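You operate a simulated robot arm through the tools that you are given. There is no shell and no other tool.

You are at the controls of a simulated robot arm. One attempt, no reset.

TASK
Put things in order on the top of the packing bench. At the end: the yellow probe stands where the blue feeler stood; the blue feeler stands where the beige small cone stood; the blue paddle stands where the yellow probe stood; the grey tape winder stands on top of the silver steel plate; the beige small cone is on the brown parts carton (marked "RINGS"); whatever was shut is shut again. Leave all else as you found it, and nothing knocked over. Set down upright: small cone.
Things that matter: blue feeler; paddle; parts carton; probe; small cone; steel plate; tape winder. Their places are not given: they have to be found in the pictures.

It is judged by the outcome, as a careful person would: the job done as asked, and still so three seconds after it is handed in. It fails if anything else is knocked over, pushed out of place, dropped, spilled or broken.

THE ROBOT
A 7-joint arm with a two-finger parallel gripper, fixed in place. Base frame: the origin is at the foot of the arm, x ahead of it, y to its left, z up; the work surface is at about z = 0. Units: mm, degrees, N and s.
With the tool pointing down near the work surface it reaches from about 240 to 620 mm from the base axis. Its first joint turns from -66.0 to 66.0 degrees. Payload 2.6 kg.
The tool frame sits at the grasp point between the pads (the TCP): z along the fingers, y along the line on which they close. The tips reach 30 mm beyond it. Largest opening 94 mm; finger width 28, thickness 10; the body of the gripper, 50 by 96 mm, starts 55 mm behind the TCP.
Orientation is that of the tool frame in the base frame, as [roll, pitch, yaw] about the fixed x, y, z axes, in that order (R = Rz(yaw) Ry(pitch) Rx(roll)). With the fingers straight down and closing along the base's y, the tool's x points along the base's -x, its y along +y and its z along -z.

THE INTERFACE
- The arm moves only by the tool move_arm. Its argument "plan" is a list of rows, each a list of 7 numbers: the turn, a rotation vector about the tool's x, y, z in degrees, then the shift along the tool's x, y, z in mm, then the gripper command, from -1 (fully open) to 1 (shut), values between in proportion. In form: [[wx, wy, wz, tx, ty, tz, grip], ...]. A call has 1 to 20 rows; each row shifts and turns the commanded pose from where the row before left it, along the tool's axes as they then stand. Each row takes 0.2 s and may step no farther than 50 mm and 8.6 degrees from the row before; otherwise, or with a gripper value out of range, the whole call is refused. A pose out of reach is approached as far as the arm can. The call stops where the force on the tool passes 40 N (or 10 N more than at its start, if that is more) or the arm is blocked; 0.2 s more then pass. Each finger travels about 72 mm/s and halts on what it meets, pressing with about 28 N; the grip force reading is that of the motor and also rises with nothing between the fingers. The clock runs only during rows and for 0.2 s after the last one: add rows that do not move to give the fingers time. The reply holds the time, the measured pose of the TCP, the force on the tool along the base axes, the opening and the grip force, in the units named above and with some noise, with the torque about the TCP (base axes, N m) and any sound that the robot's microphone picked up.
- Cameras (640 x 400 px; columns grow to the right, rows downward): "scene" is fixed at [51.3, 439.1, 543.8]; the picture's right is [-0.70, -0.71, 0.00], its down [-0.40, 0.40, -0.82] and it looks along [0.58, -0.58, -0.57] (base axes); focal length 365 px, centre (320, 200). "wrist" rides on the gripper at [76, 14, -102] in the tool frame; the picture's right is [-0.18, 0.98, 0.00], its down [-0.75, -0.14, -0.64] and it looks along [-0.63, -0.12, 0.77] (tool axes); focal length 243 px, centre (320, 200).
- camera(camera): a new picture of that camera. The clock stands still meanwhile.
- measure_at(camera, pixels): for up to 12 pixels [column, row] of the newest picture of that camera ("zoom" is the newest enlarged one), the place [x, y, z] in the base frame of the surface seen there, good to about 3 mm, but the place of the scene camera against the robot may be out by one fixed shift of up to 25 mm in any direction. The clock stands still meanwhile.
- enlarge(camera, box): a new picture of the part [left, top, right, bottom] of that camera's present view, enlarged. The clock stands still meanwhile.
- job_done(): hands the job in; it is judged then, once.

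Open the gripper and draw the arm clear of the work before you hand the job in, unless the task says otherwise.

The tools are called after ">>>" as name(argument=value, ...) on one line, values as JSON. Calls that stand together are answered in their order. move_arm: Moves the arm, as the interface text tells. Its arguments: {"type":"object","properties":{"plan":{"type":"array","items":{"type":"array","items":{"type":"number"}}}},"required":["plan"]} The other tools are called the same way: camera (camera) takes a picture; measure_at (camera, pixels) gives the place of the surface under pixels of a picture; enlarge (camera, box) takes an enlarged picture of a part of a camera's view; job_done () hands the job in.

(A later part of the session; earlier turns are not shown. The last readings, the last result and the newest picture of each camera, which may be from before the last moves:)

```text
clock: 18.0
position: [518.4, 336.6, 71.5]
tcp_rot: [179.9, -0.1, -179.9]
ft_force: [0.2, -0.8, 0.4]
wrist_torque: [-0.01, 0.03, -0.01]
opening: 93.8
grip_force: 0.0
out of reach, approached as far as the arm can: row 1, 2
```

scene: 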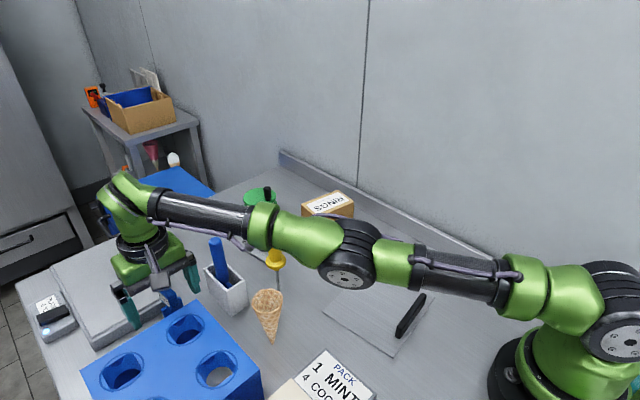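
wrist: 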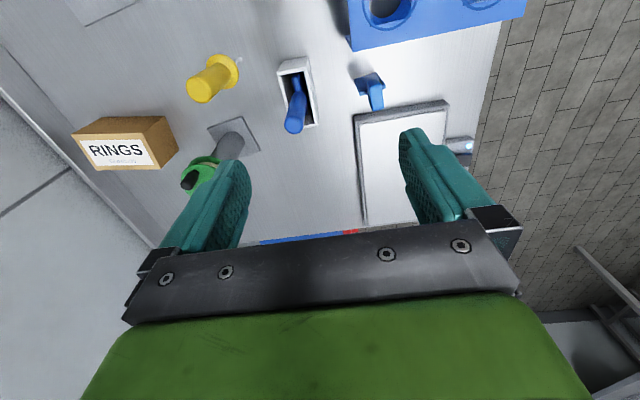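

I re-measure the elbow height against the shoulder–wrist line to see if those pushes changed the elbow bend.

>>> enlarge(camera="scene", box=[280, 200, 440, 320])

>>> camera(camera="scene")

>>> measure_at(camera="scene", pixels=[[345, 282], [347, 285], [350, 280], [625, 345], [618, 342], [400, 270], [455, 280], [500, 290], [270, 232], [225, 220], [185, 212], [165, 206]])

```text
3.33 times, centred on (360, 260) of scene
```

zoom: 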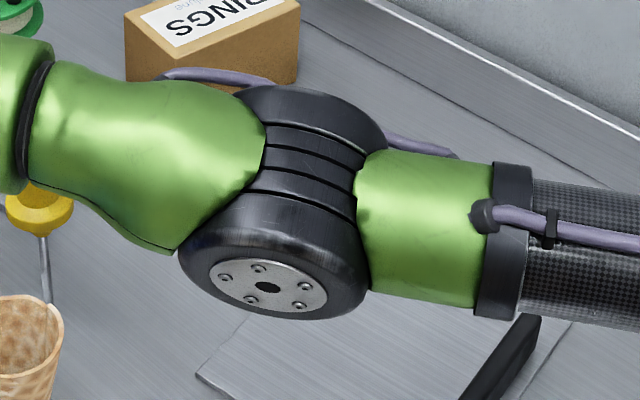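

```text
taken
```

scene: 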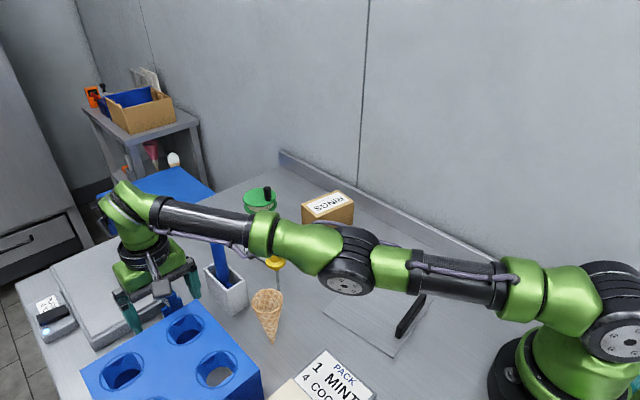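

```text
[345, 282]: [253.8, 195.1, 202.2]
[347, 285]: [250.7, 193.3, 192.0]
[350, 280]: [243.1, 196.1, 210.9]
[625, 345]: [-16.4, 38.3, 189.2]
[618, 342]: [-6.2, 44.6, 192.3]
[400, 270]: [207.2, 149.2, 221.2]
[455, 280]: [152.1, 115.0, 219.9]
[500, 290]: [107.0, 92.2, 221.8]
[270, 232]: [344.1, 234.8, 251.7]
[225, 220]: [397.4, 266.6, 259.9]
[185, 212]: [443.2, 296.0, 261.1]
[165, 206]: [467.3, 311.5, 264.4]
```

The elbow is about 20 mm below the straight line, so inward pushes hold it over-extended. I go up along the sphere, push outward to straighten, then come down with a slight outward bias so it crosses to the proper side.

>>> move_arm(plan=[[0, 0, 0, 0, 0, -43, -1], [0, 0, 0, 0, 0, -43, -1], [0, 0, 0, 0, 0, -43, -1], [0, 0, 0, -38.4, 25, -14.4, -1], [0, 0, 0, -38.4, 25, -14.4, -1], [0, 0, 0, -38.4, 25, -14.4, -1], [0, 0, 0, -38.4, 25, -14.4, -1], [0, 0, 0, -38.4, 25, -14.4, -1], [0, 0, 0, -38.4, 25, -14.4, -1], [0, 0, 0, 0, 0, 0, -1]])

>>> camera(camera="scene")

>>> enlarge(camera="scene", box=[280, 170, 440, 290])

```text
clock: 20.2
position: [490.9, 338.0, 192.1]
tcp_rot: [179.9, 0.0, -179.9]
ft_force: [0.7, 0.3, 1.6]
wrist_torque: [0.0, 0.03, -0.02]
opening: 94.0
grip_force: 0.1
out of reach, approached as far as the arm can: row 1, 2, 3, 4, 5, 6, 7, 8, 9
```

```text
taken
```

scene: 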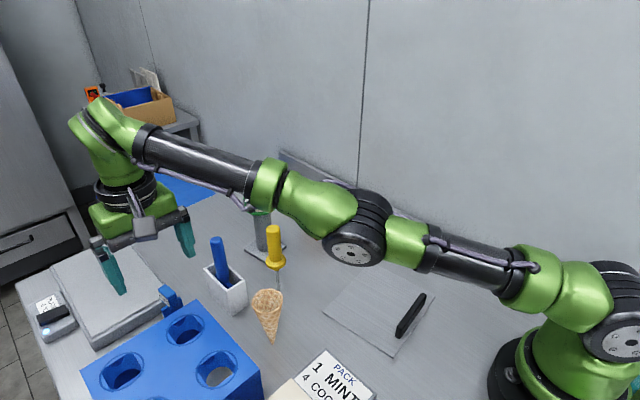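

```text
3.33 times, centred on (360, 230) of scene
```

zoom: 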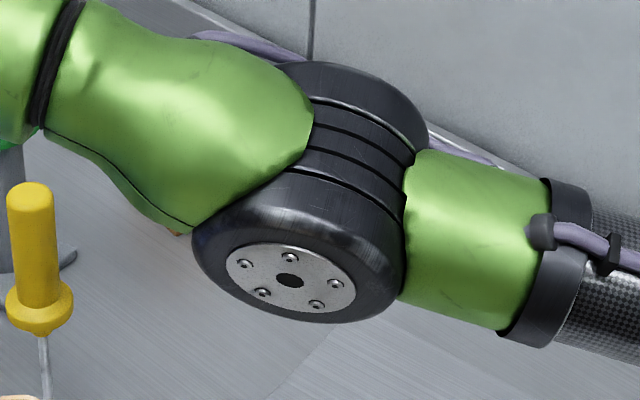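

I measure the elbow hub at about (351,254) and the shoulder hub at about (630,342).

>>> measure_at(camera="scene", pixels=[[344, 249], [359, 259], [347, 259], [357, 249], [626, 336], [634, 345], [445, 252], [480, 262], [175, 150], [215, 165], [205, 160], [460, 256]])

```text
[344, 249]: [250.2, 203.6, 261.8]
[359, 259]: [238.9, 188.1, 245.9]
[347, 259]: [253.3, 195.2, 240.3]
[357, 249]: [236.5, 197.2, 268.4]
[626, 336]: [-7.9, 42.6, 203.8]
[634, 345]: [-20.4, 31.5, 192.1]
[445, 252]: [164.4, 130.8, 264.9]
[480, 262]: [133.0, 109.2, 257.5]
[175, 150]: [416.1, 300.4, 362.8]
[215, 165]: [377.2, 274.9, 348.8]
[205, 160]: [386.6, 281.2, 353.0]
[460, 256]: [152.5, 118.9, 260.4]
```

Forearm slope ~16.7° vs upper arm ~11°: still over-extended by ~6°. I go higher along the sphere first, so that a long downward stroke with outward bias can carry the elbow through straight.

>>> move_arm(plan=[[0, 0, 0, 11, -7.6, -44, -1], [0, 0, 0, 13.6, -9.3, -43, -1], [0, 0, 0, 16.2, -11.1, -41.6, -1], [0, 0, 0, 18.7, -12.9, -40, -1], [0, 0, 0, 21.2, -14.5, -38, -1], [0, 0, 0, 0, 0, 0, -1]])

>>> camera(camera="scene")

```text
clock: 21.6
position: [407.6, 289.0, 386.2]
tcp_rot: [180.0, 0.0, -180.0]
ft_force: [-0.5, 0.2, 0.2]
wrist_torque: [0.02, -0.03, -0.01]
opening: 93.8
grip_force: 0.0
out of reach, approached as far as the arm can: row 3
```

```text
taken
```

scene: 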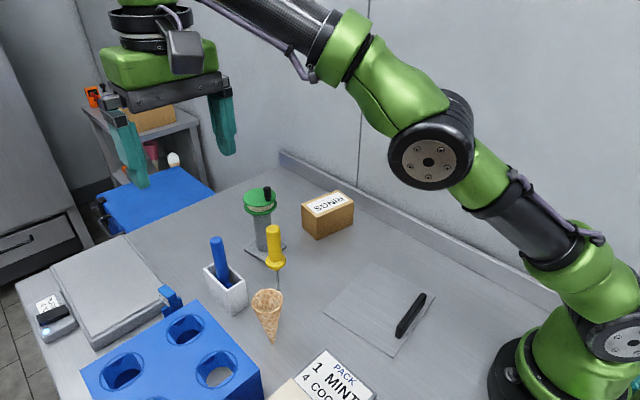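

Now only one row was refused. I test an inward-horizontal step here, high above everything.

>>> move_arm(plan=[[0, 0, 0, 15, -10, 0, -1], [0, 0, 0, 15, -10, 0, -1], [0, 0, 0, 15, -10, 0, -1], [0, 0, 0, 0, 0, 0, -1]])

```text
clock: 22.6
position: [363.4, 259.7, 386.4]
tcp_rot: [-180.0, 0.0, -180.0]
ft_force: [-0.8, -0.4, 0.0]
wrist_torque: [0.0, 0.01, -0.01]
opening: 93.9
grip_force: 0.1
```

It moved freely inward. I check which way the elbow bends now.

>>> camera(camera="scene")

```text
taken
```

scene: 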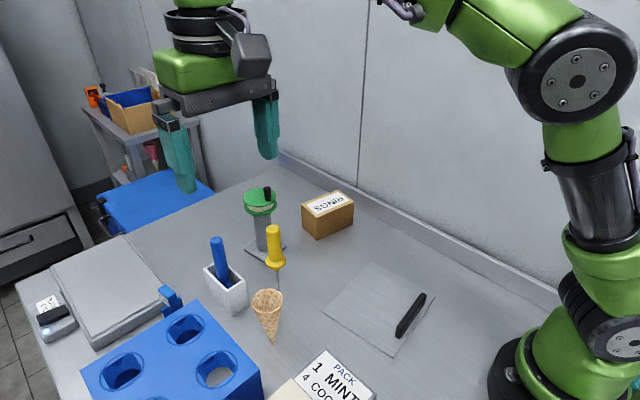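

Elbow is up again. From now on I keep well inside the reach sphere. I move over the cone at (400,222,270) for a close look.

>>> move_arm(plan=[[0, 0, 0, -12.2, -12.6, 38.8, -1], [0, 0, 0, -12.2, -12.6, 38.8, -1], [0, 0, 0, -12.2, -12.6, 38.8, -1], [0, 0, 0, 0, 0, 0, -1]])

>>> camera(camera="wrist")

>>> enlarge(camera="wrist", box=[240, 0, 440, 125])

```text
clock: 23.6
position: [402.2, 223.0, 269.2]
tcp_rot: [180.0, -0.1, -180.0]
ft_force: [-0.6, 0.8, 0.1]
wrist_torque: [0.05, -0.01, -0.02]
opening: 93.8
grip_force: 0.1
```

```text
taken
```

wrist: 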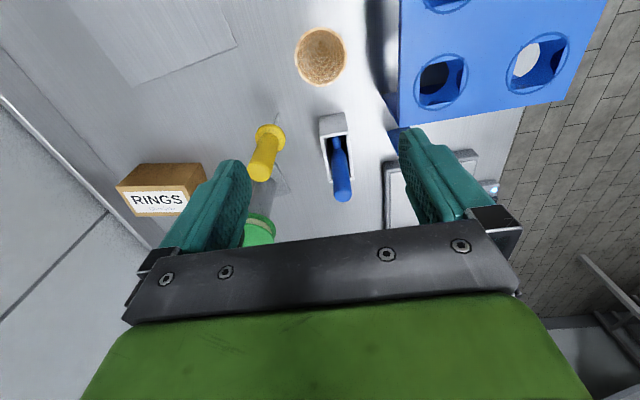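

```text
3.20 times, centred on (340, 62) of wrist
```

zoom: 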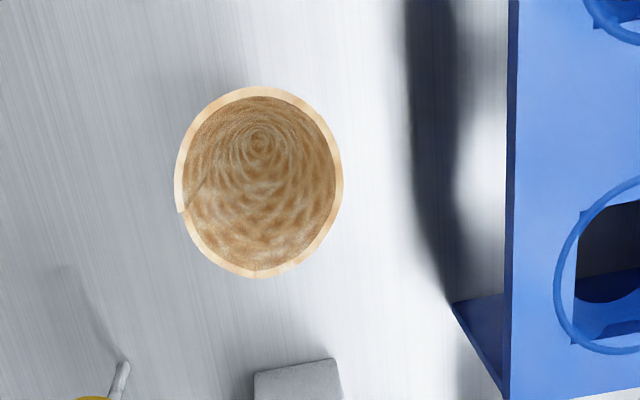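

I measure the cone rim at the zoom's left, right, top and bottom, plus its inner bottom.

>>> measure_at(camera="zoom", pixels=[[179, 185], [339, 180], [262, 91], [255, 273], [200, 118], [320, 118], [200, 245], [318, 245], [258, 140], [505, 380], [515, 100], [295, 365]])

>>> measure_at(camera="wrist", pixels=[[262, 165], [270, 140], [259, 136], [283, 136], [277, 118], [278, 115], [341, 190], [337, 140], [331, 141], [345, 140], [236, 45], [137, 88]])

```text
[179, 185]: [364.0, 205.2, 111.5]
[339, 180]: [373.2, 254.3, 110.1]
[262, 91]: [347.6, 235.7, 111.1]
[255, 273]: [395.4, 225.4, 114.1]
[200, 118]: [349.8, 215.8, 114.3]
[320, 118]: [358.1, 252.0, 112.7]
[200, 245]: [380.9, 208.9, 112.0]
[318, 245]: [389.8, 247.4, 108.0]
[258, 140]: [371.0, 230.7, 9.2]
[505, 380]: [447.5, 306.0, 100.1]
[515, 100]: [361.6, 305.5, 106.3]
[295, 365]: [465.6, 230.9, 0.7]
```

```text
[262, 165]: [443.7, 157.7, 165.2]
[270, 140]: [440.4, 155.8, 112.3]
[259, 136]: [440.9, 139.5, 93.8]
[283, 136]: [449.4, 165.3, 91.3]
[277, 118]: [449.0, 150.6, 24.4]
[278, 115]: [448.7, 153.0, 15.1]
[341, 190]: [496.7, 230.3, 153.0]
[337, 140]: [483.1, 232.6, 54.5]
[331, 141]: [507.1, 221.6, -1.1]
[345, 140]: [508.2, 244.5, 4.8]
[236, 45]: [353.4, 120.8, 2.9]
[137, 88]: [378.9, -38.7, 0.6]
```

Cone centre ≈(370.3,230.7), rim radius ≈25 at z≈112. I move above it and take a check picture before descending.

>>> move_arm(plan=[[0, 0, 0, 16, 3.9, 30, -1], [0, 0, 0, 15.9, 3.8, 30, -1], [0, 0, 0, 0, 0, 44, -1], [0, 0, 0, 0, 0, 0, -1]])

>>> camera(camera="wrist")

```text
clock: 24.6
position: [371.2, 232.5, 164.7]
tcp_rot: [-180.0, 0.1, -180.0]
ft_force: [0.6, -0.3, -0.8]
wrist_torque: [0.02, 0.03, 0.0]
opening: 94.0
grip_force: 0.0
```

```text
taken
```

wrist: 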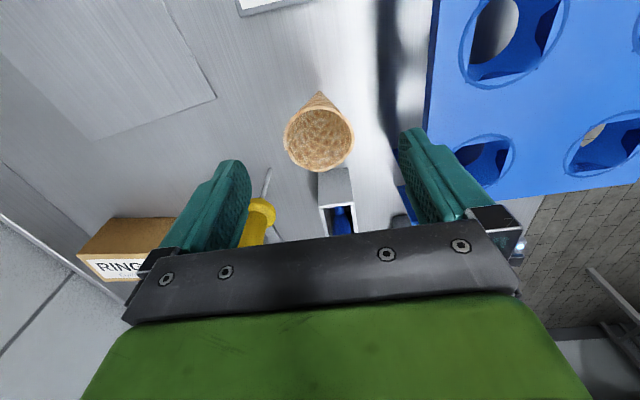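

The cone is centred between the fingers at about (320,135). I measure its rim from here for a refined centre.

>>> measure_at(camera="wrist", pixels=[[286, 143], [353, 139], [322, 106], [319, 170], [297, 116], [345, 115], [297, 162], [343, 160], [319, 95]])

>>> enlarge(camera="wrist", box=[260, 80, 380, 190])

```text
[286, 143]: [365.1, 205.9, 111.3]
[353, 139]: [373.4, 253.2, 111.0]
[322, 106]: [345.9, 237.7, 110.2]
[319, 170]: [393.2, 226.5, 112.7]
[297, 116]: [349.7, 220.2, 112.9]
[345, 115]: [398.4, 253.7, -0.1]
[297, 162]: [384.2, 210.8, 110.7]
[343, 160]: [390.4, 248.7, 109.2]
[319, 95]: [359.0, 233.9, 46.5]
```

```text
3.64 times, centred on (320, 135) of wrist
```

zoom: 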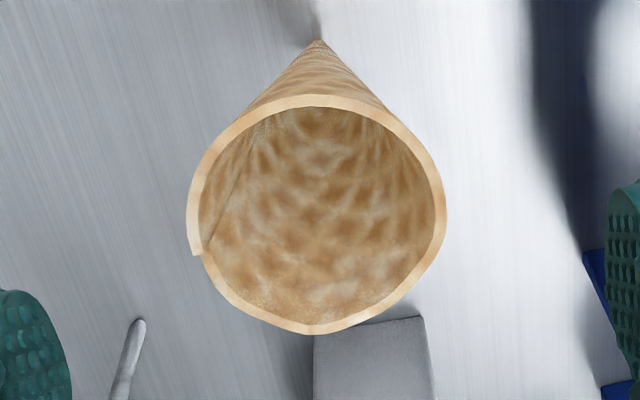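

Cone centre ≈(370,231). I descend around it to z≈98 with the fingers wide, then narrow to ~57 mm.

>>> move_arm(plan=[[0, 0, 0, 1.2, -1.5, 22, -1], [0, 0, 0, 0, 0, 22, -1], [0, 0, 0, 0, 0, 22, -1], [0, 0, 0, 0, 0, 0, -0.6], [0, 0, 0, 0, 0, 0, -0.21], [0, 0, 0, 0, 0, 0, -0.21], [0, 0, 0, 0, 0, 0, -0.21]])

>>> camera(camera="wrist")

>>> enlarge(camera="wrist", box=[220, 100, 420, 250])

>>> enlarge(camera="scene", box=[210, 240, 330, 360])

```text
clock: 26.2
position: [368.3, 228.1, 99.3]
tcp_rot: [180.0, 0.0, 179.9]
ft_force: [-0.1, -0.1, 1.2]
wrist_torque: [-0.01, -0.02, 0.0]
opening: 56.9
grip_force: 0.0
```

```text
taken
```

wrist: 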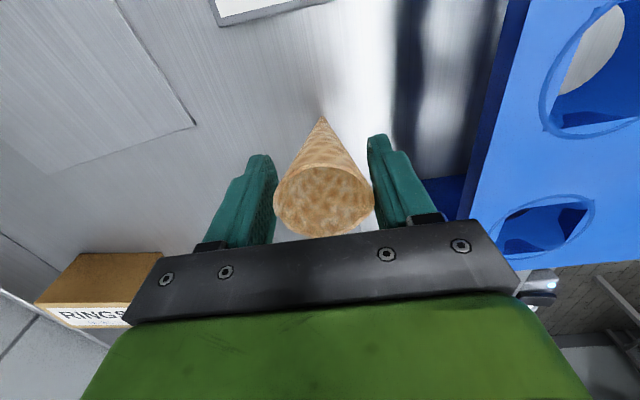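

```text
2.67 times, centred on (320, 175) of wrist
```

zoom: 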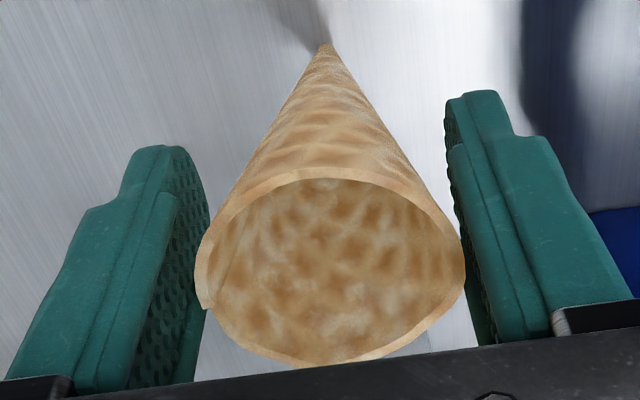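

```text
3.33 times, centred on (270, 300) of scene
```

zoom: 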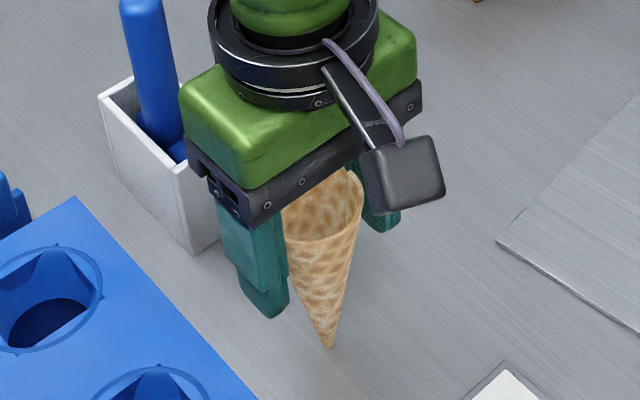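

I measure the inner pad faces and the rim's sides to see the gap on each side.

>>> measure_at(camera="wrist", pixels=[[290, 215], [285, 225], [281, 238], [286, 200], [394, 210], [399, 220], [396, 200], [276, 195], [371, 190], [274, 200], [372, 200], [320, 230]])

>>> measure_at(camera="zoom", pixels=[[240, 280], [290, 240], [330, 345], [355, 200], [320, 215], [305, 320]])

>>> move_arm(plan=[[0, 0, 0, 0, 0, 0, -0.21]])

>>> move_arm(plan=[[0, 0, 0, 0, 0, 0, -0.21]])

```text
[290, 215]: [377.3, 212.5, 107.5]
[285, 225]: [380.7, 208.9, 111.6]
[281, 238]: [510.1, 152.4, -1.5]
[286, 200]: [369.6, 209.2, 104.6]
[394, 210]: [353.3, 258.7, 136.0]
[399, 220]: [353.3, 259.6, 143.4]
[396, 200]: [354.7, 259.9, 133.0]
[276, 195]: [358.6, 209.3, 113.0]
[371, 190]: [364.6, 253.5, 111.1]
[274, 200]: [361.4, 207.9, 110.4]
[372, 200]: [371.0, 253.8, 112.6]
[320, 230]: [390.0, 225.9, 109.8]
```

```text
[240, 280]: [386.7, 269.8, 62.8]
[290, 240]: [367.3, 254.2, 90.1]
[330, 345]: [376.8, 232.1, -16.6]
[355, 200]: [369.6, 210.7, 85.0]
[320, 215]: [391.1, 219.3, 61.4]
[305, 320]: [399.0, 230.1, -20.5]
```

```text
clock: 26.6
position: [367.9, 229.2, 100.0]
tcp_rot: [-180.0, -0.1, -180.0]
ft_force: [-0.6, 0.1, -0.7]
wrist_torque: [0.02, 0.01, -0.01]
opening: 56.9
grip_force: 0.0
```

```text
clock: 27.0
position: [366.4, 228.4, 99.5]
tcp_rot: [180.0, 0.0, -180.0]
ft_force: [0.0, -0.3, 0.0]
wrist_torque: [-0.02, 0.03, 0.05]
opening: 56.7
grip_force: 0.0
```

Averaged TCP ≈(367.5,228.6) versus cone (370,231): I shift by (+2.5,+2.4) to centre, then read again.

>>> move_arm(plan=[[0, 0, 0, -1.2, 1.2, 0, -0.21], [0, 0, 0, -1.3, 1.2, 0, -0.21], [0, 0, 0, 0, 0, 0, -0.21]])

>>> move_arm(plan=[[0, 0, 0, 0, 0, 0, -0.21]])

>>> move_arm(plan=[[0, 0, 0, 0, 0, 0, -0.21]])

>>> enlarge(camera="wrist", box=[220, 100, 420, 250])

```text
clock: 27.8
position: [370.9, 231.1, 99.9]
tcp_rot: [180.0, 0.1, 180.0]
ft_force: [0.6, -0.2, -0.3]
wrist_torque: [0.02, -0.01, 0.0]
opening: 56.9
grip_force: 0.1
```

```text
clock: 28.2
position: [369.4, 231.5, 99.5]
tcp_rot: [-180.0, 0.0, -180.0]
ft_force: [-0.2, -0.1, 0.2]
wrist_torque: [0.02, 0.0, 0.01]
opening: 56.9
grip_force: 0.0
```

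```text
clock: 28.6
position: [370.7, 231.9, 99.8]
tcp_rot: [-180.0, 0.0, -180.0]
ft_force: [-0.3, 0.9, 0.1]
wrist_torque: [0.01, -0.02, -0.01]
opening: 56.8
grip_force: 0.0
```

```text
2.67 times, centred on (320, 175) of wrist
```

zoom: 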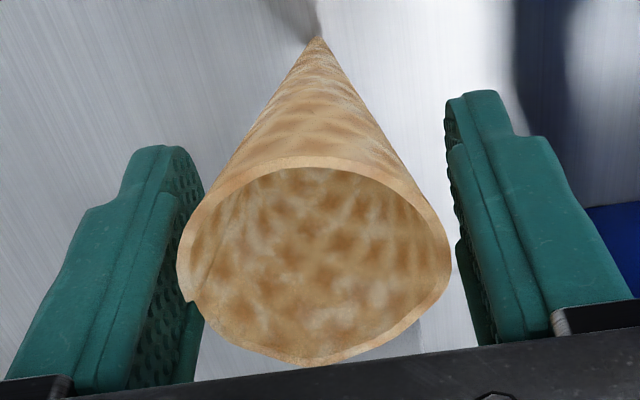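

Centred now (≈370.3,231.5). I close in small steps and watch opening and grip force.

>>> move_arm(plan=[[0, 0, 0, 0, 0, 0, -0.149], [0, 0, 0, 0, 0, 0, -0.128], [0, 0, 0, 0, 0, 0, -0.106], [0, 0, 0, 0, 0, 0, -0.106]])

>>> move_arm(plan=[[0, 0, 0, 0, 0, 0, -0.085], [0, 0, 0, 0, 0, 0, -0.064], [0, 0, 0, 0, 0, 0, -0.064]])

>>> move_arm(plan=[[0, 0, 0, 0, 0, 0, -0.043], [0, 0, 0, 0, 0, 0, -0.021], [0, 0, 0, 0, 0, 0, -0.021]])

```text
clock: 29.6
position: [369.5, 230.9, 99.3]
tcp_rot: [180.0, 0.0, -180.0]
ft_force: [0.6, 0.7, 1.1]
wrist_torque: [0.02, 0.0, 0.02]
opening: 51.9
grip_force: 0.2
```

```text
clock: 30.4
position: [370.2, 230.6, 99.9]
tcp_rot: [179.9, 0.0, -180.0]
ft_force: [-0.3, 0.7, 0.2]
wrist_torque: [0.01, -0.01, 0.0]
opening: 50.3
grip_force: 0.1
```

```text
clock: 31.2
position: [371.1, 231.1, 99.1]
tcp_rot: [-179.9, -0.1, -180.0]
ft_force: [-0.2, -0.6, 0.1]
wrist_torque: [-0.03, -0.02, 0.0]
opening: 48.9
grip_force: 1.6
```

Contact at ≈49 mm with only 1.6 N. I check the picture for tilt, then tighten gently.

>>> enlarge(camera="wrist", box=[220, 100, 420, 250])

>>> move_arm(plan=[[0, 0, 0, 0, 0, 0, 0], [0, 0, 0, 0, 0, 0, 0.05], [0, 0, 0, 0, 0, 0, 0.05]])

>>> enlarge(camera="scene", box=[220, 250, 320, 350])

```text
2.67 times, centred on (320, 175) of wrist
```

zoom: 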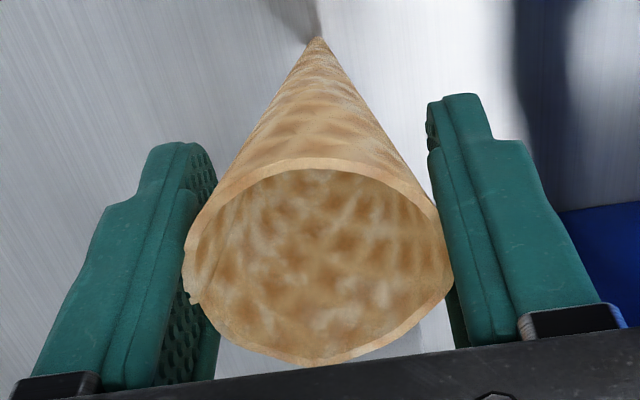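

```text
clock: 32.0
position: [370.3, 231.1, 98.7]
tcp_rot: [179.9, -0.1, -179.9]
ft_force: [0.3, 0.2, 0.9]
wrist_torque: [0.0, 0.01, -0.02]
opening: 48.6
grip_force: 10.3
```

```text
4.00 times, centred on (270, 300) of scene
```

zoom: 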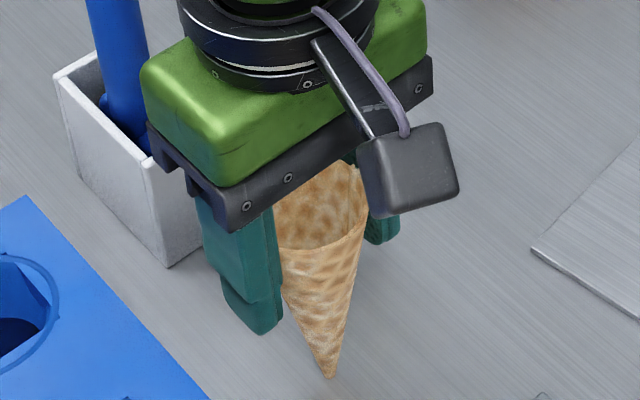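

10 N grip, cone still upright. I lift it slowly, 4 mm first, to see what force it takes.

>>> move_arm(plan=[[0, 0, 0, 0, 0, -2, 0.05], [0, 0, 0, 0, 0, -2, 0.05], [0, 0, 0, 0, 0, 0, 0.05]])

>>> enlarge(camera="scene", box=[220, 250, 320, 350])

>>> enlarge(camera="wrist", box=[220, 100, 420, 250])

```text
clock: 32.8
position: [370.2, 229.8, 102.6]
tcp_rot: [179.9, 0.0, 180.0]
ft_force: [-0.4, 0.0, 0.2]
wrist_torque: [-0.01, -0.01, 0.0]
opening: 48.2
grip_force: 10.1
```

```text
4.00 times, centred on (270, 300) of scene
```

zoom: 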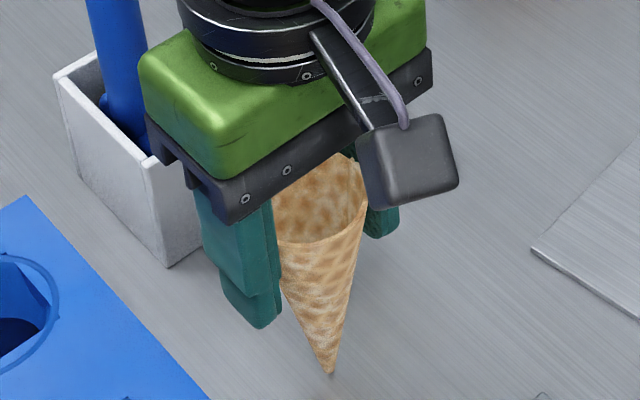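

```text
2.67 times, centred on (320, 175) of wrist
```

zoom: 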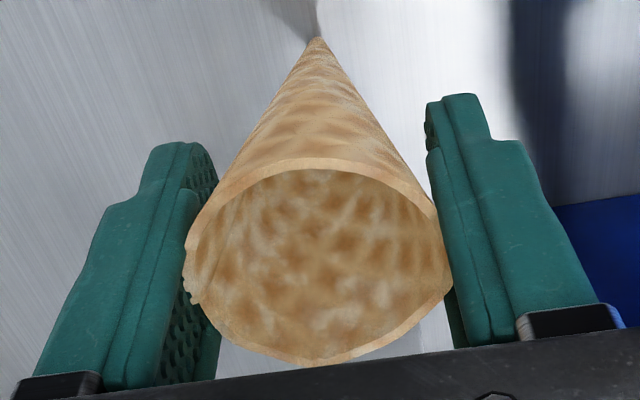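

The cone lifts freely (it simply stands on its tip) and stays straight. I raise it to z≈200 and route it round the probe via (330,100) toward the carton, slowly.

>>> move_arm(plan=[[0, 0, 0, 0, 0, -15, 0.05], [0, 0, 0, 0, 0, -25, 0.05], [0, 0, 0, 0, 0, -25, 0.05], [0, 0, 0, 0, 0, -25, 0.05], [0, 0, 0, 0, 0, -10, 0.05], [0, 0, 0, 4, -13, 0, 0.05], [0, 0, 0, 8, -26, 0, 0.05], [0, 0, 0, 8, -26, 0, 0.05], [0, 0, 0, 8, -26, 0, 0.05], [0, 0, 0, 8, -26, 0, 0.05], [0, 0, 0, 4, -13, 0, 0.05], [0, 0, 0, 0, 0, 0, 0.05]])

>>> camera(camera="scene")

>>> camera(camera="wrist")

```text
clock: 35.4
position: [330.2, 99.7, 202.4]
tcp_rot: [180.0, 0.1, 180.0]
ft_force: [-0.1, -0.1, 0.1]
wrist_torque: [0.0, 0.02, 0.0]
opening: 48.4
grip_force: 10.3
```

```text
taken
```

scene: 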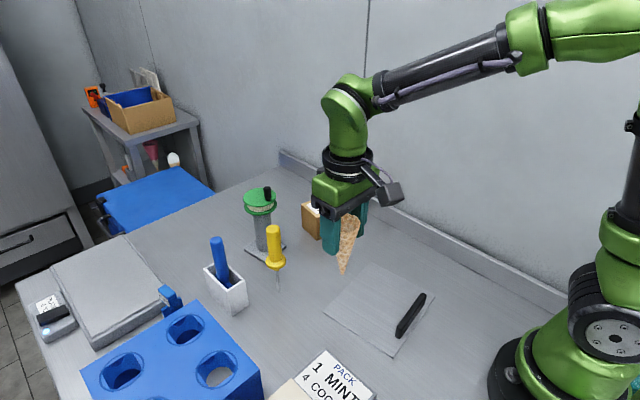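

```text
taken
```

wrist: 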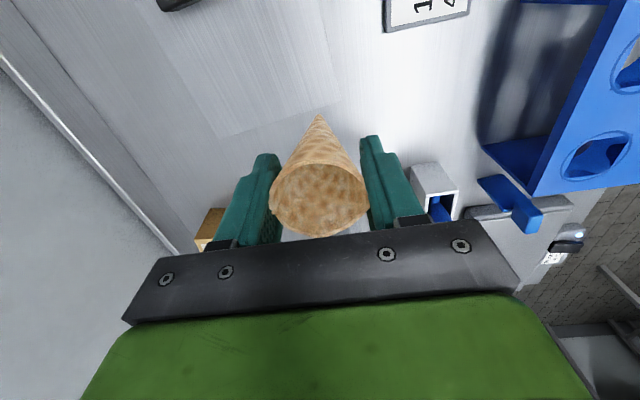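

The cone is held straight. I continue over to the carton centre (531,-67) at the same height.

>>> move_arm(plan=[[0, 0, 0, -8, -12, 0, 0.05], [0, 0, 0, -15, -21, 0, 0.05], [0, 0, 0, -15, -21, 0, 0.05], [0, 0, 0, -15, -21, 0, 0.05], [0, 0, 0, -15, -21, 0, 0.05], [0, 0, 0, -16, -21, 0, 0.05], [0, 0, 0, -16, -21, 0, 0.05], [0, 0, 0, -25, -7, 0, 0.05], [0, 0, 0, -25, -7, 0, 0.05], [0, 0, 0, -25, -7, 0, 0.05], [0, 0, 0, -16, -6, 0, 0.05], [0, 0, 0, -10, -2, 0, 0.05], [0, 0, 0, 0, 0, 0, 0.05]])

>>> camera(camera="wrist")

>>> enlarge(camera="scene", box=[260, 100, 420, 260])

```text
clock: 38.2
position: [530.5, -66.6, 203.2]
tcp_rot: [180.0, 0.0, 179.9]
ft_force: [-0.7, 0.3, -1.0]
wrist_torque: [0.0, -0.02, -0.03]
opening: 48.7
grip_force: 9.9
```

```text
taken
```

wrist: 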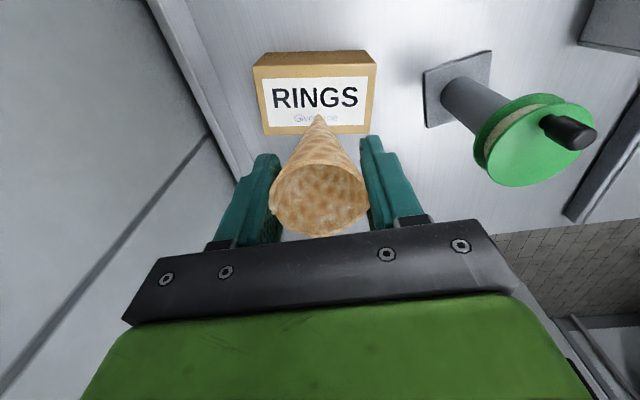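

```text
2.50 times, centred on (340, 180) of scene
```

zoom: 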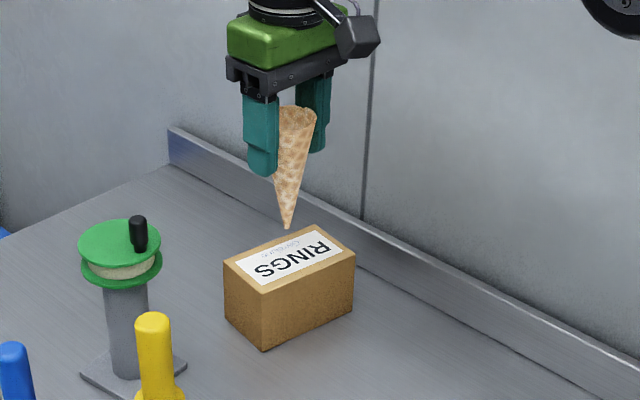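

I measure the carton's top corners and the cone tip from this view to centre it exactly.

>>> measure_at(camera="wrist", pixels=[[257, 69], [373, 68], [368, 130], [267, 131], [319, 120], [314, 67], [320, 118], [280, 128], [360, 128], [300, 100], [340, 90]])

>>> move_arm(plan=[[0, 0, 0, 0, 0, 10, 0.05], [0, 0, 0, 0, 0, 8, 0.05], [0, 0, 0, 0, 0, 0, 0.05]])

```text
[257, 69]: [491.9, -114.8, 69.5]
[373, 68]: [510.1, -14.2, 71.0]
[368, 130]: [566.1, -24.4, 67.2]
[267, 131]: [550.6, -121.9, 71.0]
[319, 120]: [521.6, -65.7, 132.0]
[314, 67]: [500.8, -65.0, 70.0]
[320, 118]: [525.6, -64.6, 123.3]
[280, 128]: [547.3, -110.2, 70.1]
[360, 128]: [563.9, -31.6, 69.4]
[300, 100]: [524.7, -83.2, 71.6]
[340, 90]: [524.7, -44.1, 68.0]
```

```text
clock: 39.0
position: [531.5, -65.9, 184.8]
tcp_rot: [-180.0, 0.0, 180.0]
ft_force: [-0.2, -1.7, -0.7]
wrist_torque: [-0.01, 0.03, 0.0]
opening: 48.5
grip_force: 10.3
```

Carton centre ≈(530,-69). I descend toward contact (expected near TCP z≈169.5), then in 1 mm steps watching the force.

>>> move_arm(plan=[[0, 0, 0, 0.5, -1, 5, 0.05], [0, 0, 0, 0.5, -1, 5, 0.05], [0, 0, 0, 0, 0, 2, 0.05], [0, 0, 0, 0, 0, 0, 0.05]])

>>> move_arm(plan=[[0, 0, 0, 0, 0, 1, 0.05], [0, 0, 0, 0, 0, 0, 0.05]])

>>> move_arm(plan=[[0, 0, 0, 0, 0, 0, 0.05]])

>>> enlarge(camera="scene", box=[290, 120, 370, 240])

```text
clock: 40.0
position: [531.0, -68.0, 172.6]
tcp_rot: [-180.0, 0.0, -179.9]
ft_force: [-0.2, -1.0, 0.2]
wrist_torque: [-0.01, 0.0, -0.02]
opening: 48.4
grip_force: 9.8
```

```text
clock: 40.6
position: [529.5, -67.8, 171.7]
tcp_rot: [180.0, -0.1, -180.0]
ft_force: [0.0, 0.5, -0.2]
wrist_torque: [0.02, 0.01, -0.05]
opening: 48.3
grip_force: 9.8
```

```text
clock: 41.0
position: [530.5, -67.3, 171.2]
tcp_rot: [180.0, 0.0, 180.0]
ft_force: [1.2, -0.2, 0.4]
wrist_torque: [-0.02, -0.01, 0.02]
opening: 48.3
grip_force: 10.1
```

```text
3.33 times, centred on (330, 180) of scene
```

zoom: 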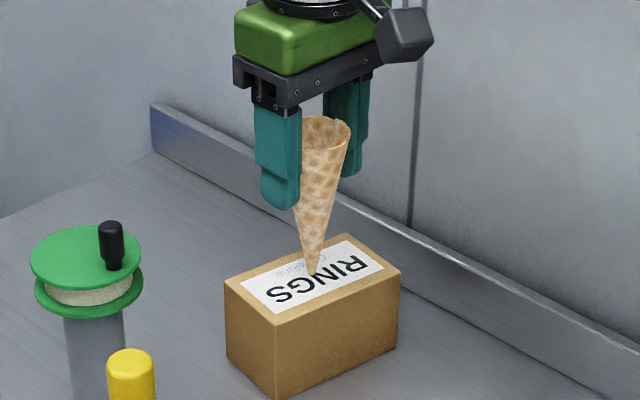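

Tip is a couple of mm above the carton. I continue down by 1 mm steps watching the vertical force.

>>> move_arm(plan=[[0, 0, 0, 0, 0, 0.7, 0.05], [0, 0, 0, 0, 0, 0, 0.05]])

>>> move_arm(plan=[[0, 0, 0, 0, 0, 0.7, 0.05], [0, 0, 0, 0, 0, 0, 0.05]])

>>> move_arm(plan=[[0, 0, 0, 0, 0, 0.7, 0.05], [0, 0, 0, 0, 0, 0, 0.05]])

>>> move_arm(plan=[[0, 0, 0, 0, 0, 0.7, 0.05], [0, 0, 0, 0, 0, 0, 0.05]])

```text
clock: 41.6
position: [530.2, -67.3, 168.5]
tcp_rot: [180.0, 0.1, -179.9]
ft_force: [0.5, 0.2, -0.3]
wrist_torque: [0.0, 0.02, 0.01]
opening: 48.3
grip_force: 9.6
```

```text
clock: 42.2
position: [529.6, -68.9, 170.9]
tcp_rot: [179.9, 0.0, -180.0]
ft_force: [0.7, -0.3, -0.5]
wrist_torque: [0.0, -0.01, -0.01]
opening: 48.1
grip_force: 9.8
```

```text
clock: 42.8
position: [530.4, -67.8, 170.3]
tcp_rot: [-180.0, -0.1, 180.0]
ft_force: [0.2, -0.6, 0.1]
wrist_torque: [-0.02, 0.03, 0.02]
opening: 48.4
grip_force: 9.9
```

```text
clock: 43.4
position: [530.6, -66.8, 169.5]
tcp_rot: [179.9, 0.0, 180.0]
ft_force: [-0.5, 0.3, -0.3]
wrist_torque: [-0.01, 0.03, 0.02]
opening: 48.2
grip_force: 10.3
```

No contact yet (fz within noise). I keep stepping down.

>>> move_arm(plan=[[0, 0, 0, 0, 0, 0.7, 0.05], [0, 0, 0, 0, 0, 0, 0.05]])

>>> move_arm(plan=[[0, 0, 0, 0, 0, 0.7, 0.05], [0, 0, 0, 0, 0, 0, 0.05]])

>>> enlarge(camera="scene", box=[300, 150, 360, 240])

>>> enlarge(camera="wrist", box=[240, 60, 400, 180])

```text
clock: 44.0
position: [531.4, -68.1, 170.4]
tcp_rot: [-180.0, 0.2, -180.0]
ft_force: [-0.4, -0.5, 4.6]
wrist_torque: [-0.01, 0.06, -0.03]
opening: 48.3
grip_force: 9.8
```

```text
clock: 44.6
position: [531.1, -68.3, 168.1]
tcp_rot: [180.0, 0.1, 180.0]
ft_force: [0.5, 0.1, 8.3]
wrist_torque: [0.0, -0.03, 0.02]
opening: 48.6
grip_force: 9.9
```

```text
4.44 times, centred on (330, 195) of scene
```

zoom: 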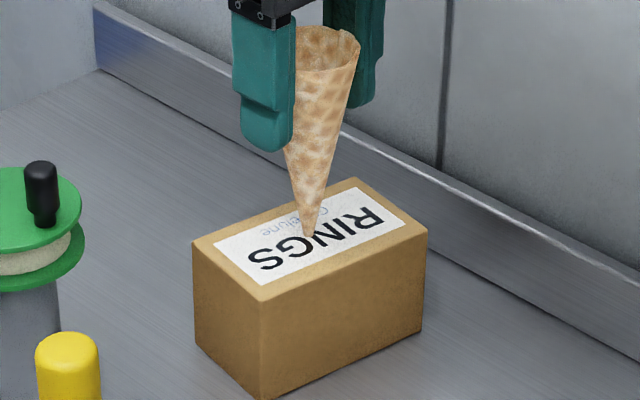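

```text
3.33 times, centred on (320, 120) of wrist
```

zoom: 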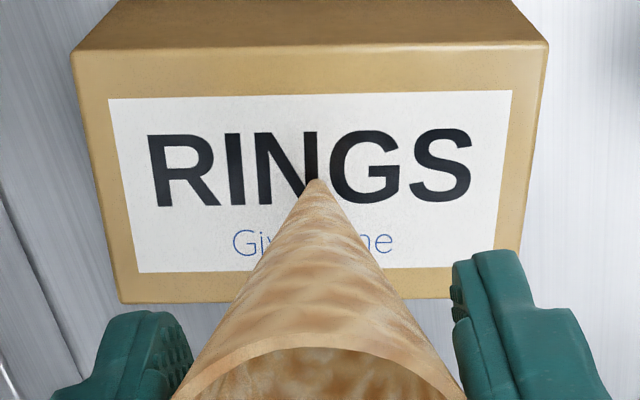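

Contact found (fz 4.6, then 8.3 N). I back up ~1 mm to relieve the load, then ease the grip by tiny steps to see whether the cone stands by itself between the pads.

>>> move_arm(plan=[[0, 0, 0, 0, 0, -0.6, 0.05], [0, 0, 0, 0, 0, -0.4, 0.05], [0, 0, 0, 0, 0, 0, 0.05]])

>>> move_arm(plan=[[0, 0, 0, 0, 0, 0, 0.02], [0, 0, 0, 0, 0, 0, 0], [0, 0, 0, 0, 0, 0, -0.02], [0, 0, 0, 0, 0, 0, -0.03], [0, 0, 0, 0, 0, 0, -0.03]])

>>> enlarge(camera="wrist", box=[220, 100, 420, 250])

```text
clock: 45.4
position: [529.9, -67.9, 167.8]
tcp_rot: [-180.0, -0.2, -180.0]
ft_force: [0.8, 0.0, 4.3]
wrist_torque: [0.0, -0.06, 0.01]
opening: 48.4
grip_force: 10.3
```

```text
clock: 46.6
position: [531.0, -67.0, 168.4]
tcp_rot: [179.9, 0.0, -180.0]
ft_force: [-0.2, -0.7, 0.2]
wrist_torque: [0.01, 0.01, 0.0]
opening: 49.4
grip_force: 1.1
```

```text
2.67 times, centred on (320, 175) of wrist
```

zoom: 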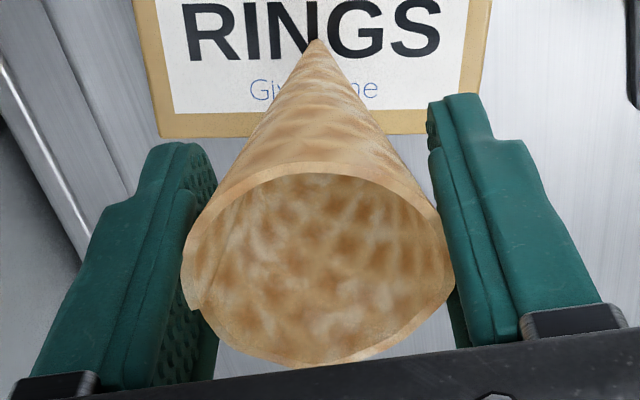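

Load is gone and the grip is only 1 N. I open ~1 mm further and wait, to see if the cone leans.

>>> move_arm(plan=[[0, 0, 0, 0, 0, 0, -0.05], [0, 0, 0, 0, 0, 0, -0.075], [0, 0, 0, 0, 0, 0, -0.085], [0, 0, 0, 0, 0, 0, -0.085], [0, 0, 0, 0, 0, 0, -0.085], [0, 0, 0, 0, 0, 0, -0.085]])

>>> enlarge(camera="wrist", box=[220, 100, 420, 250])

>>> enlarge(camera="scene", box=[300, 150, 360, 240])

```text
clock: 48.0
position: [529.5, -66.8, 168.7]
tcp_rot: [180.0, 0.0, -180.0]
ft_force: [-0.3, 0.0, -0.6]
wrist_torque: [0.01, -0.02, 0.0]
opening: 50.8
grip_force: 0.0
```

```text
2.67 times, centred on (320, 175) of wrist
```

zoom: 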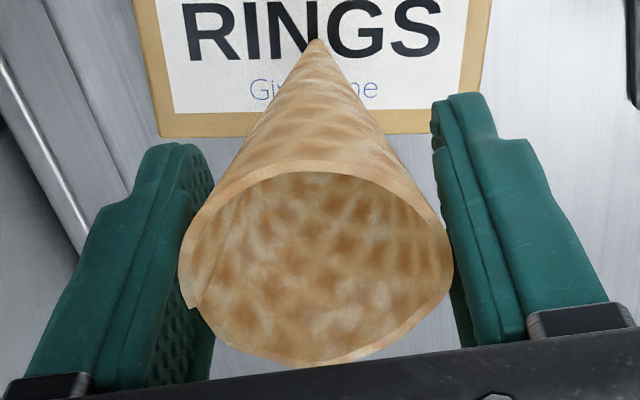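

```text
4.44 times, centred on (330, 195) of scene
```

zoom: 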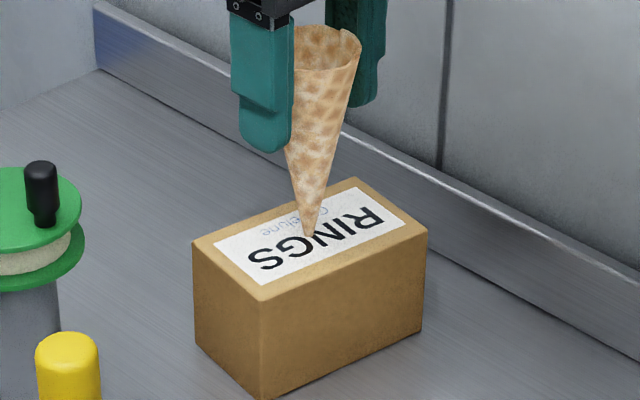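

It still looks upright. I open to ~54 mm and wait again, comparing the rim's place.

>>> move_arm(plan=[[0, 0, 0, 0, 0, 0, -0.106], [0, 0, 0, 0, 0, 0, -0.128], [0, 0, 0, 0, 0, 0, -0.149], [0, 0, 0, 0, 0, 0, -0.149], [0, 0, 0, 0, 0, 0, -0.149], [0, 0, 0, 0, 0, 0, -0.149], [0, 0, 0, 0, 0, 0, -0.149]])

>>> enlarge(camera="wrist", box=[220, 100, 420, 250])

>>> enlarge(camera="scene", box=[300, 150, 360, 240])

```text
clock: 49.6
position: [529.2, -68.5, 168.0]
tcp_rot: [-180.0, 0.0, 180.0]
ft_force: [0.7, 0.3, 0.4]
wrist_torque: [-0.01, 0.01, -0.03]
opening: 54.1
grip_force: 0.0
```

```text
2.67 times, centred on (320, 175) of wrist
```

zoom: 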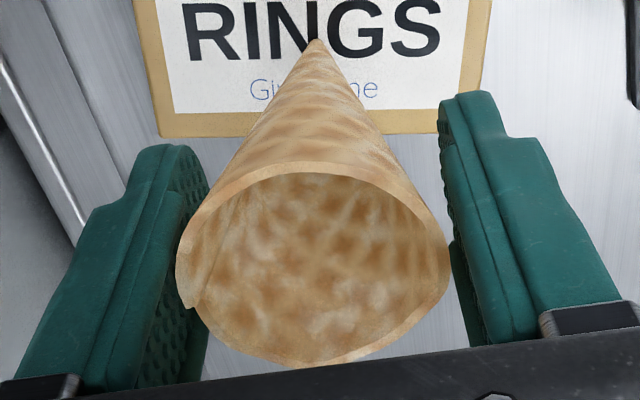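

```text
4.44 times, centred on (330, 195) of scene
```

zoom: 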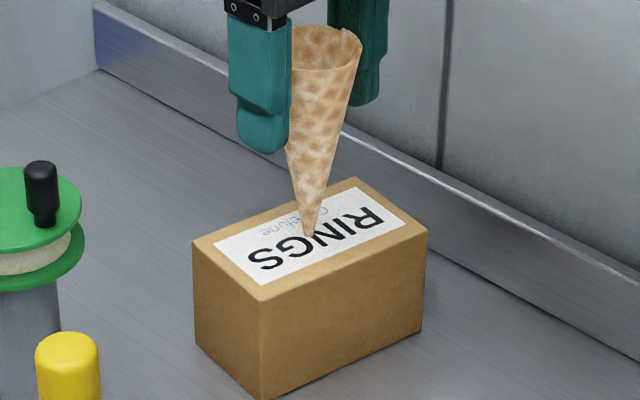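

The rim shifted ~1 mm left as the pads opened. I wait a second without moving and compare again.

>>> move_arm(plan=[[0, 0, 0, 0, 0, 0, -0.149], [0, 0, 0, 0, 0, 0, -0.149], [0, 0, 0, 0, 0, 0, -0.149], [0, 0, 0, 0, 0, 0, -0.149], [0, 0, 0, 0, 0, 0, -0.149]])

>>> enlarge(camera="wrist", box=[220, 100, 420, 250])

>>> camera(camera="wrist")

>>> measure_at(camera="wrist", pixels=[[289, 195], [388, 195], [322, 163], [275, 200], [371, 190], [287, 180], [285, 190], [382, 180], [390, 210], [290, 210], [318, 117], [320, 233]])

```text
clock: 50.8
position: [530.2, -67.8, 167.9]
tcp_rot: [-180.0, -0.1, -179.9]
ft_force: [0.0, 0.4, 0.0]
wrist_torque: [-0.02, 0.01, 0.02]
opening: 54.1
grip_force: 0.1
```

```text
2.67 times, centred on (320, 175) of wrist
```

zoom: 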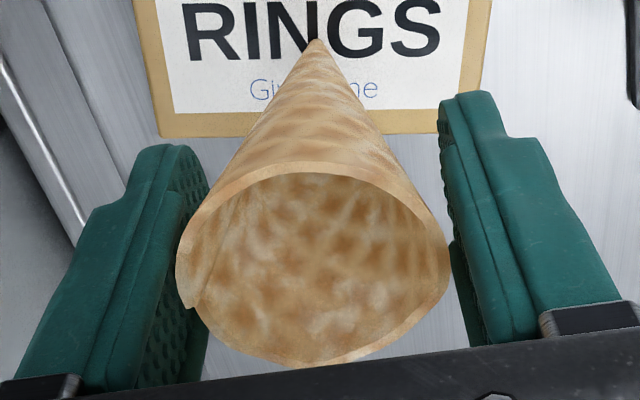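

```text
taken
```

wrist: 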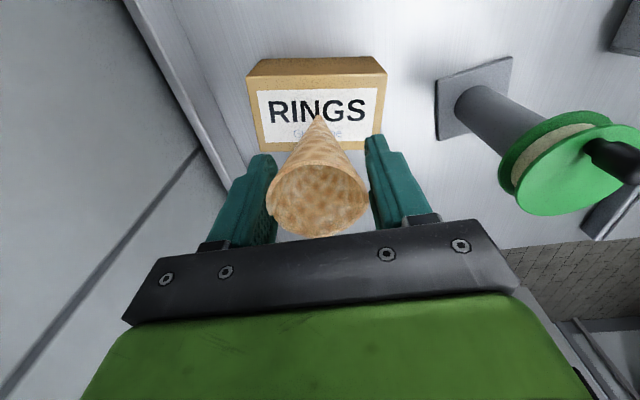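

```text
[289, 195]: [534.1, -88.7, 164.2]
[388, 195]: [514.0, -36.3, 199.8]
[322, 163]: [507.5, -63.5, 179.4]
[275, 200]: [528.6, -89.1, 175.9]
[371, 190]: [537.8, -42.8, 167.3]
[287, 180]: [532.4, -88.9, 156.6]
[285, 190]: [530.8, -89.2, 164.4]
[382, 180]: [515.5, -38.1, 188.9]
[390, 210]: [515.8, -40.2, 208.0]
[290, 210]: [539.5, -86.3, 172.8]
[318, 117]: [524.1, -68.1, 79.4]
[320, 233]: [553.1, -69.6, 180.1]
```

The two pictures are identical, so the cone stands by itself. I open to ~80 mm and rise straight up.

>>> move_arm(plan=[[0, 0, 0, 0, 0, 0, -0.25], [0, 0, 0, 0, 0, 0, -0.4], [0, 0, 0, 0, 0, 0, -0.55], [0, 0, 0, 0, 0, 0, -0.7], [0, 0, 0, 0, 0, 0, -0.7], [0, 0, 0, 0, 0, -15, -0.7], [0, 0, 0, 0, 0, -25, -0.7], [0, 0, 0, 0, 0, -25, -0.7], [0, 0, 0, 0, 0, -20, -0.7], [0, 0, 0, 0, 0, 0, -0.7]])

>>> camera(camera="scene")

>>> enlarge(camera="scene", box=[290, 120, 370, 240])

```text
clock: 53.0
position: [530.2, -67.1, 253.6]
tcp_rot: [180.0, 0.0, -179.9]
ft_force: [-0.4, 1.3, -0.2]
wrist_torque: [0.01, 0.0, 0.03]
opening: 80.0
grip_force: 0.0
```

```text
taken
```

scene: 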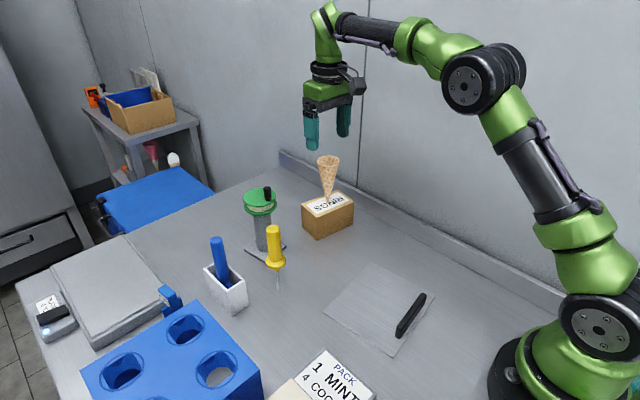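

```text
3.33 times, centred on (330, 180) of scene
```

zoom: 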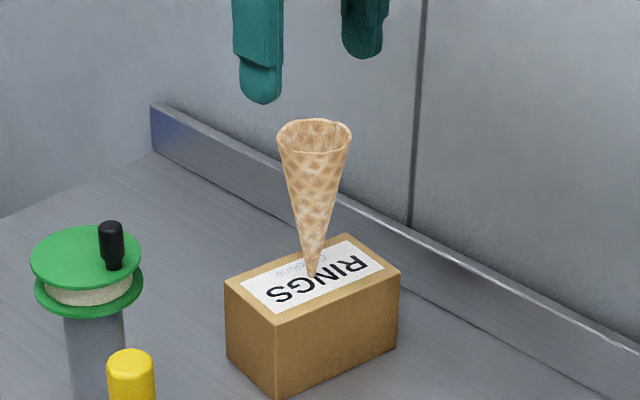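

The cone stands on the carton. Next the feeler: I move over via the high route to (470,318,175) for a close look at it.

>>> move_arm(plan=[[0, 0, 0, 6.9, 40.9, 0, -0.7], [0, 0, 0, 6.9, 40.9, 0, -0.7], [0, 0, 0, 6.9, 40.9, 0, -0.7], [0, 0, 0, 6.9, 40.9, 0, -0.7], [0, 0, 0, 6.9, 40.9, 0, -0.7], [0, 0, 0, 6.9, 40.9, 0, -0.7], [0, 0, 0, 6.9, 40.9, 0, -0.7], [0, 0, 0, 6.9, 40.9, 0, -0.7], [0, 0, 0, 2.5, 29, 39, -0.7], [0, 0, 0, 2.5, 29, 39, -0.7], [0, 0, 0, 0, 0, 0, -0.7]])

>>> camera(camera="wrist")

>>> enlarge(camera="wrist", box=[260, 60, 400, 170])

>>> camera(camera="scene")

```text
clock: 55.4
position: [469.2, 318.3, 174.4]
tcp_rot: [-179.9, 0.0, 180.0]
ft_force: [0.3, 0.2, 0.3]
wrist_torque: [0.0, 0.0, 0.0]
opening: 79.8
grip_force: 0.0
```

```text
taken
```

wrist: 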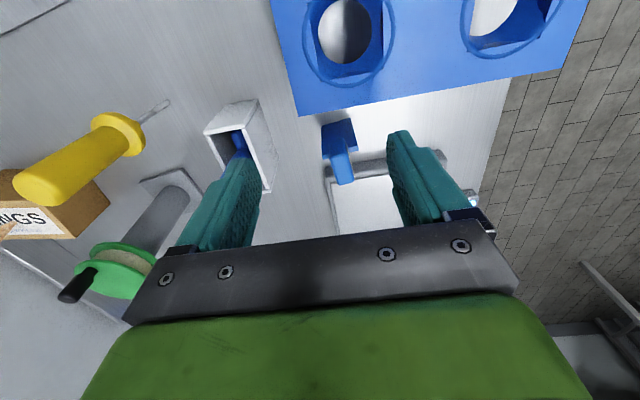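

```text
3.64 times, centred on (330, 115) of wrist
```

zoom: 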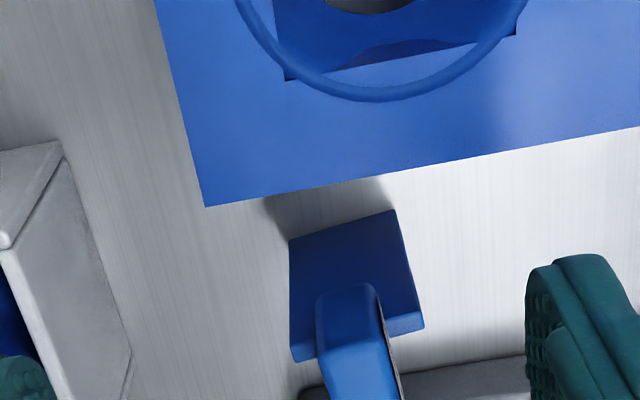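

```text
taken
```

scene: 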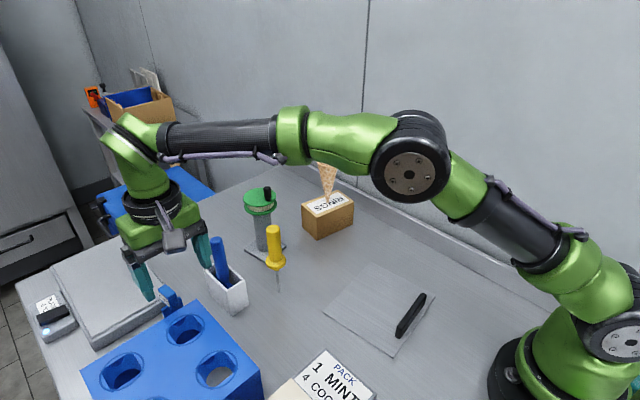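

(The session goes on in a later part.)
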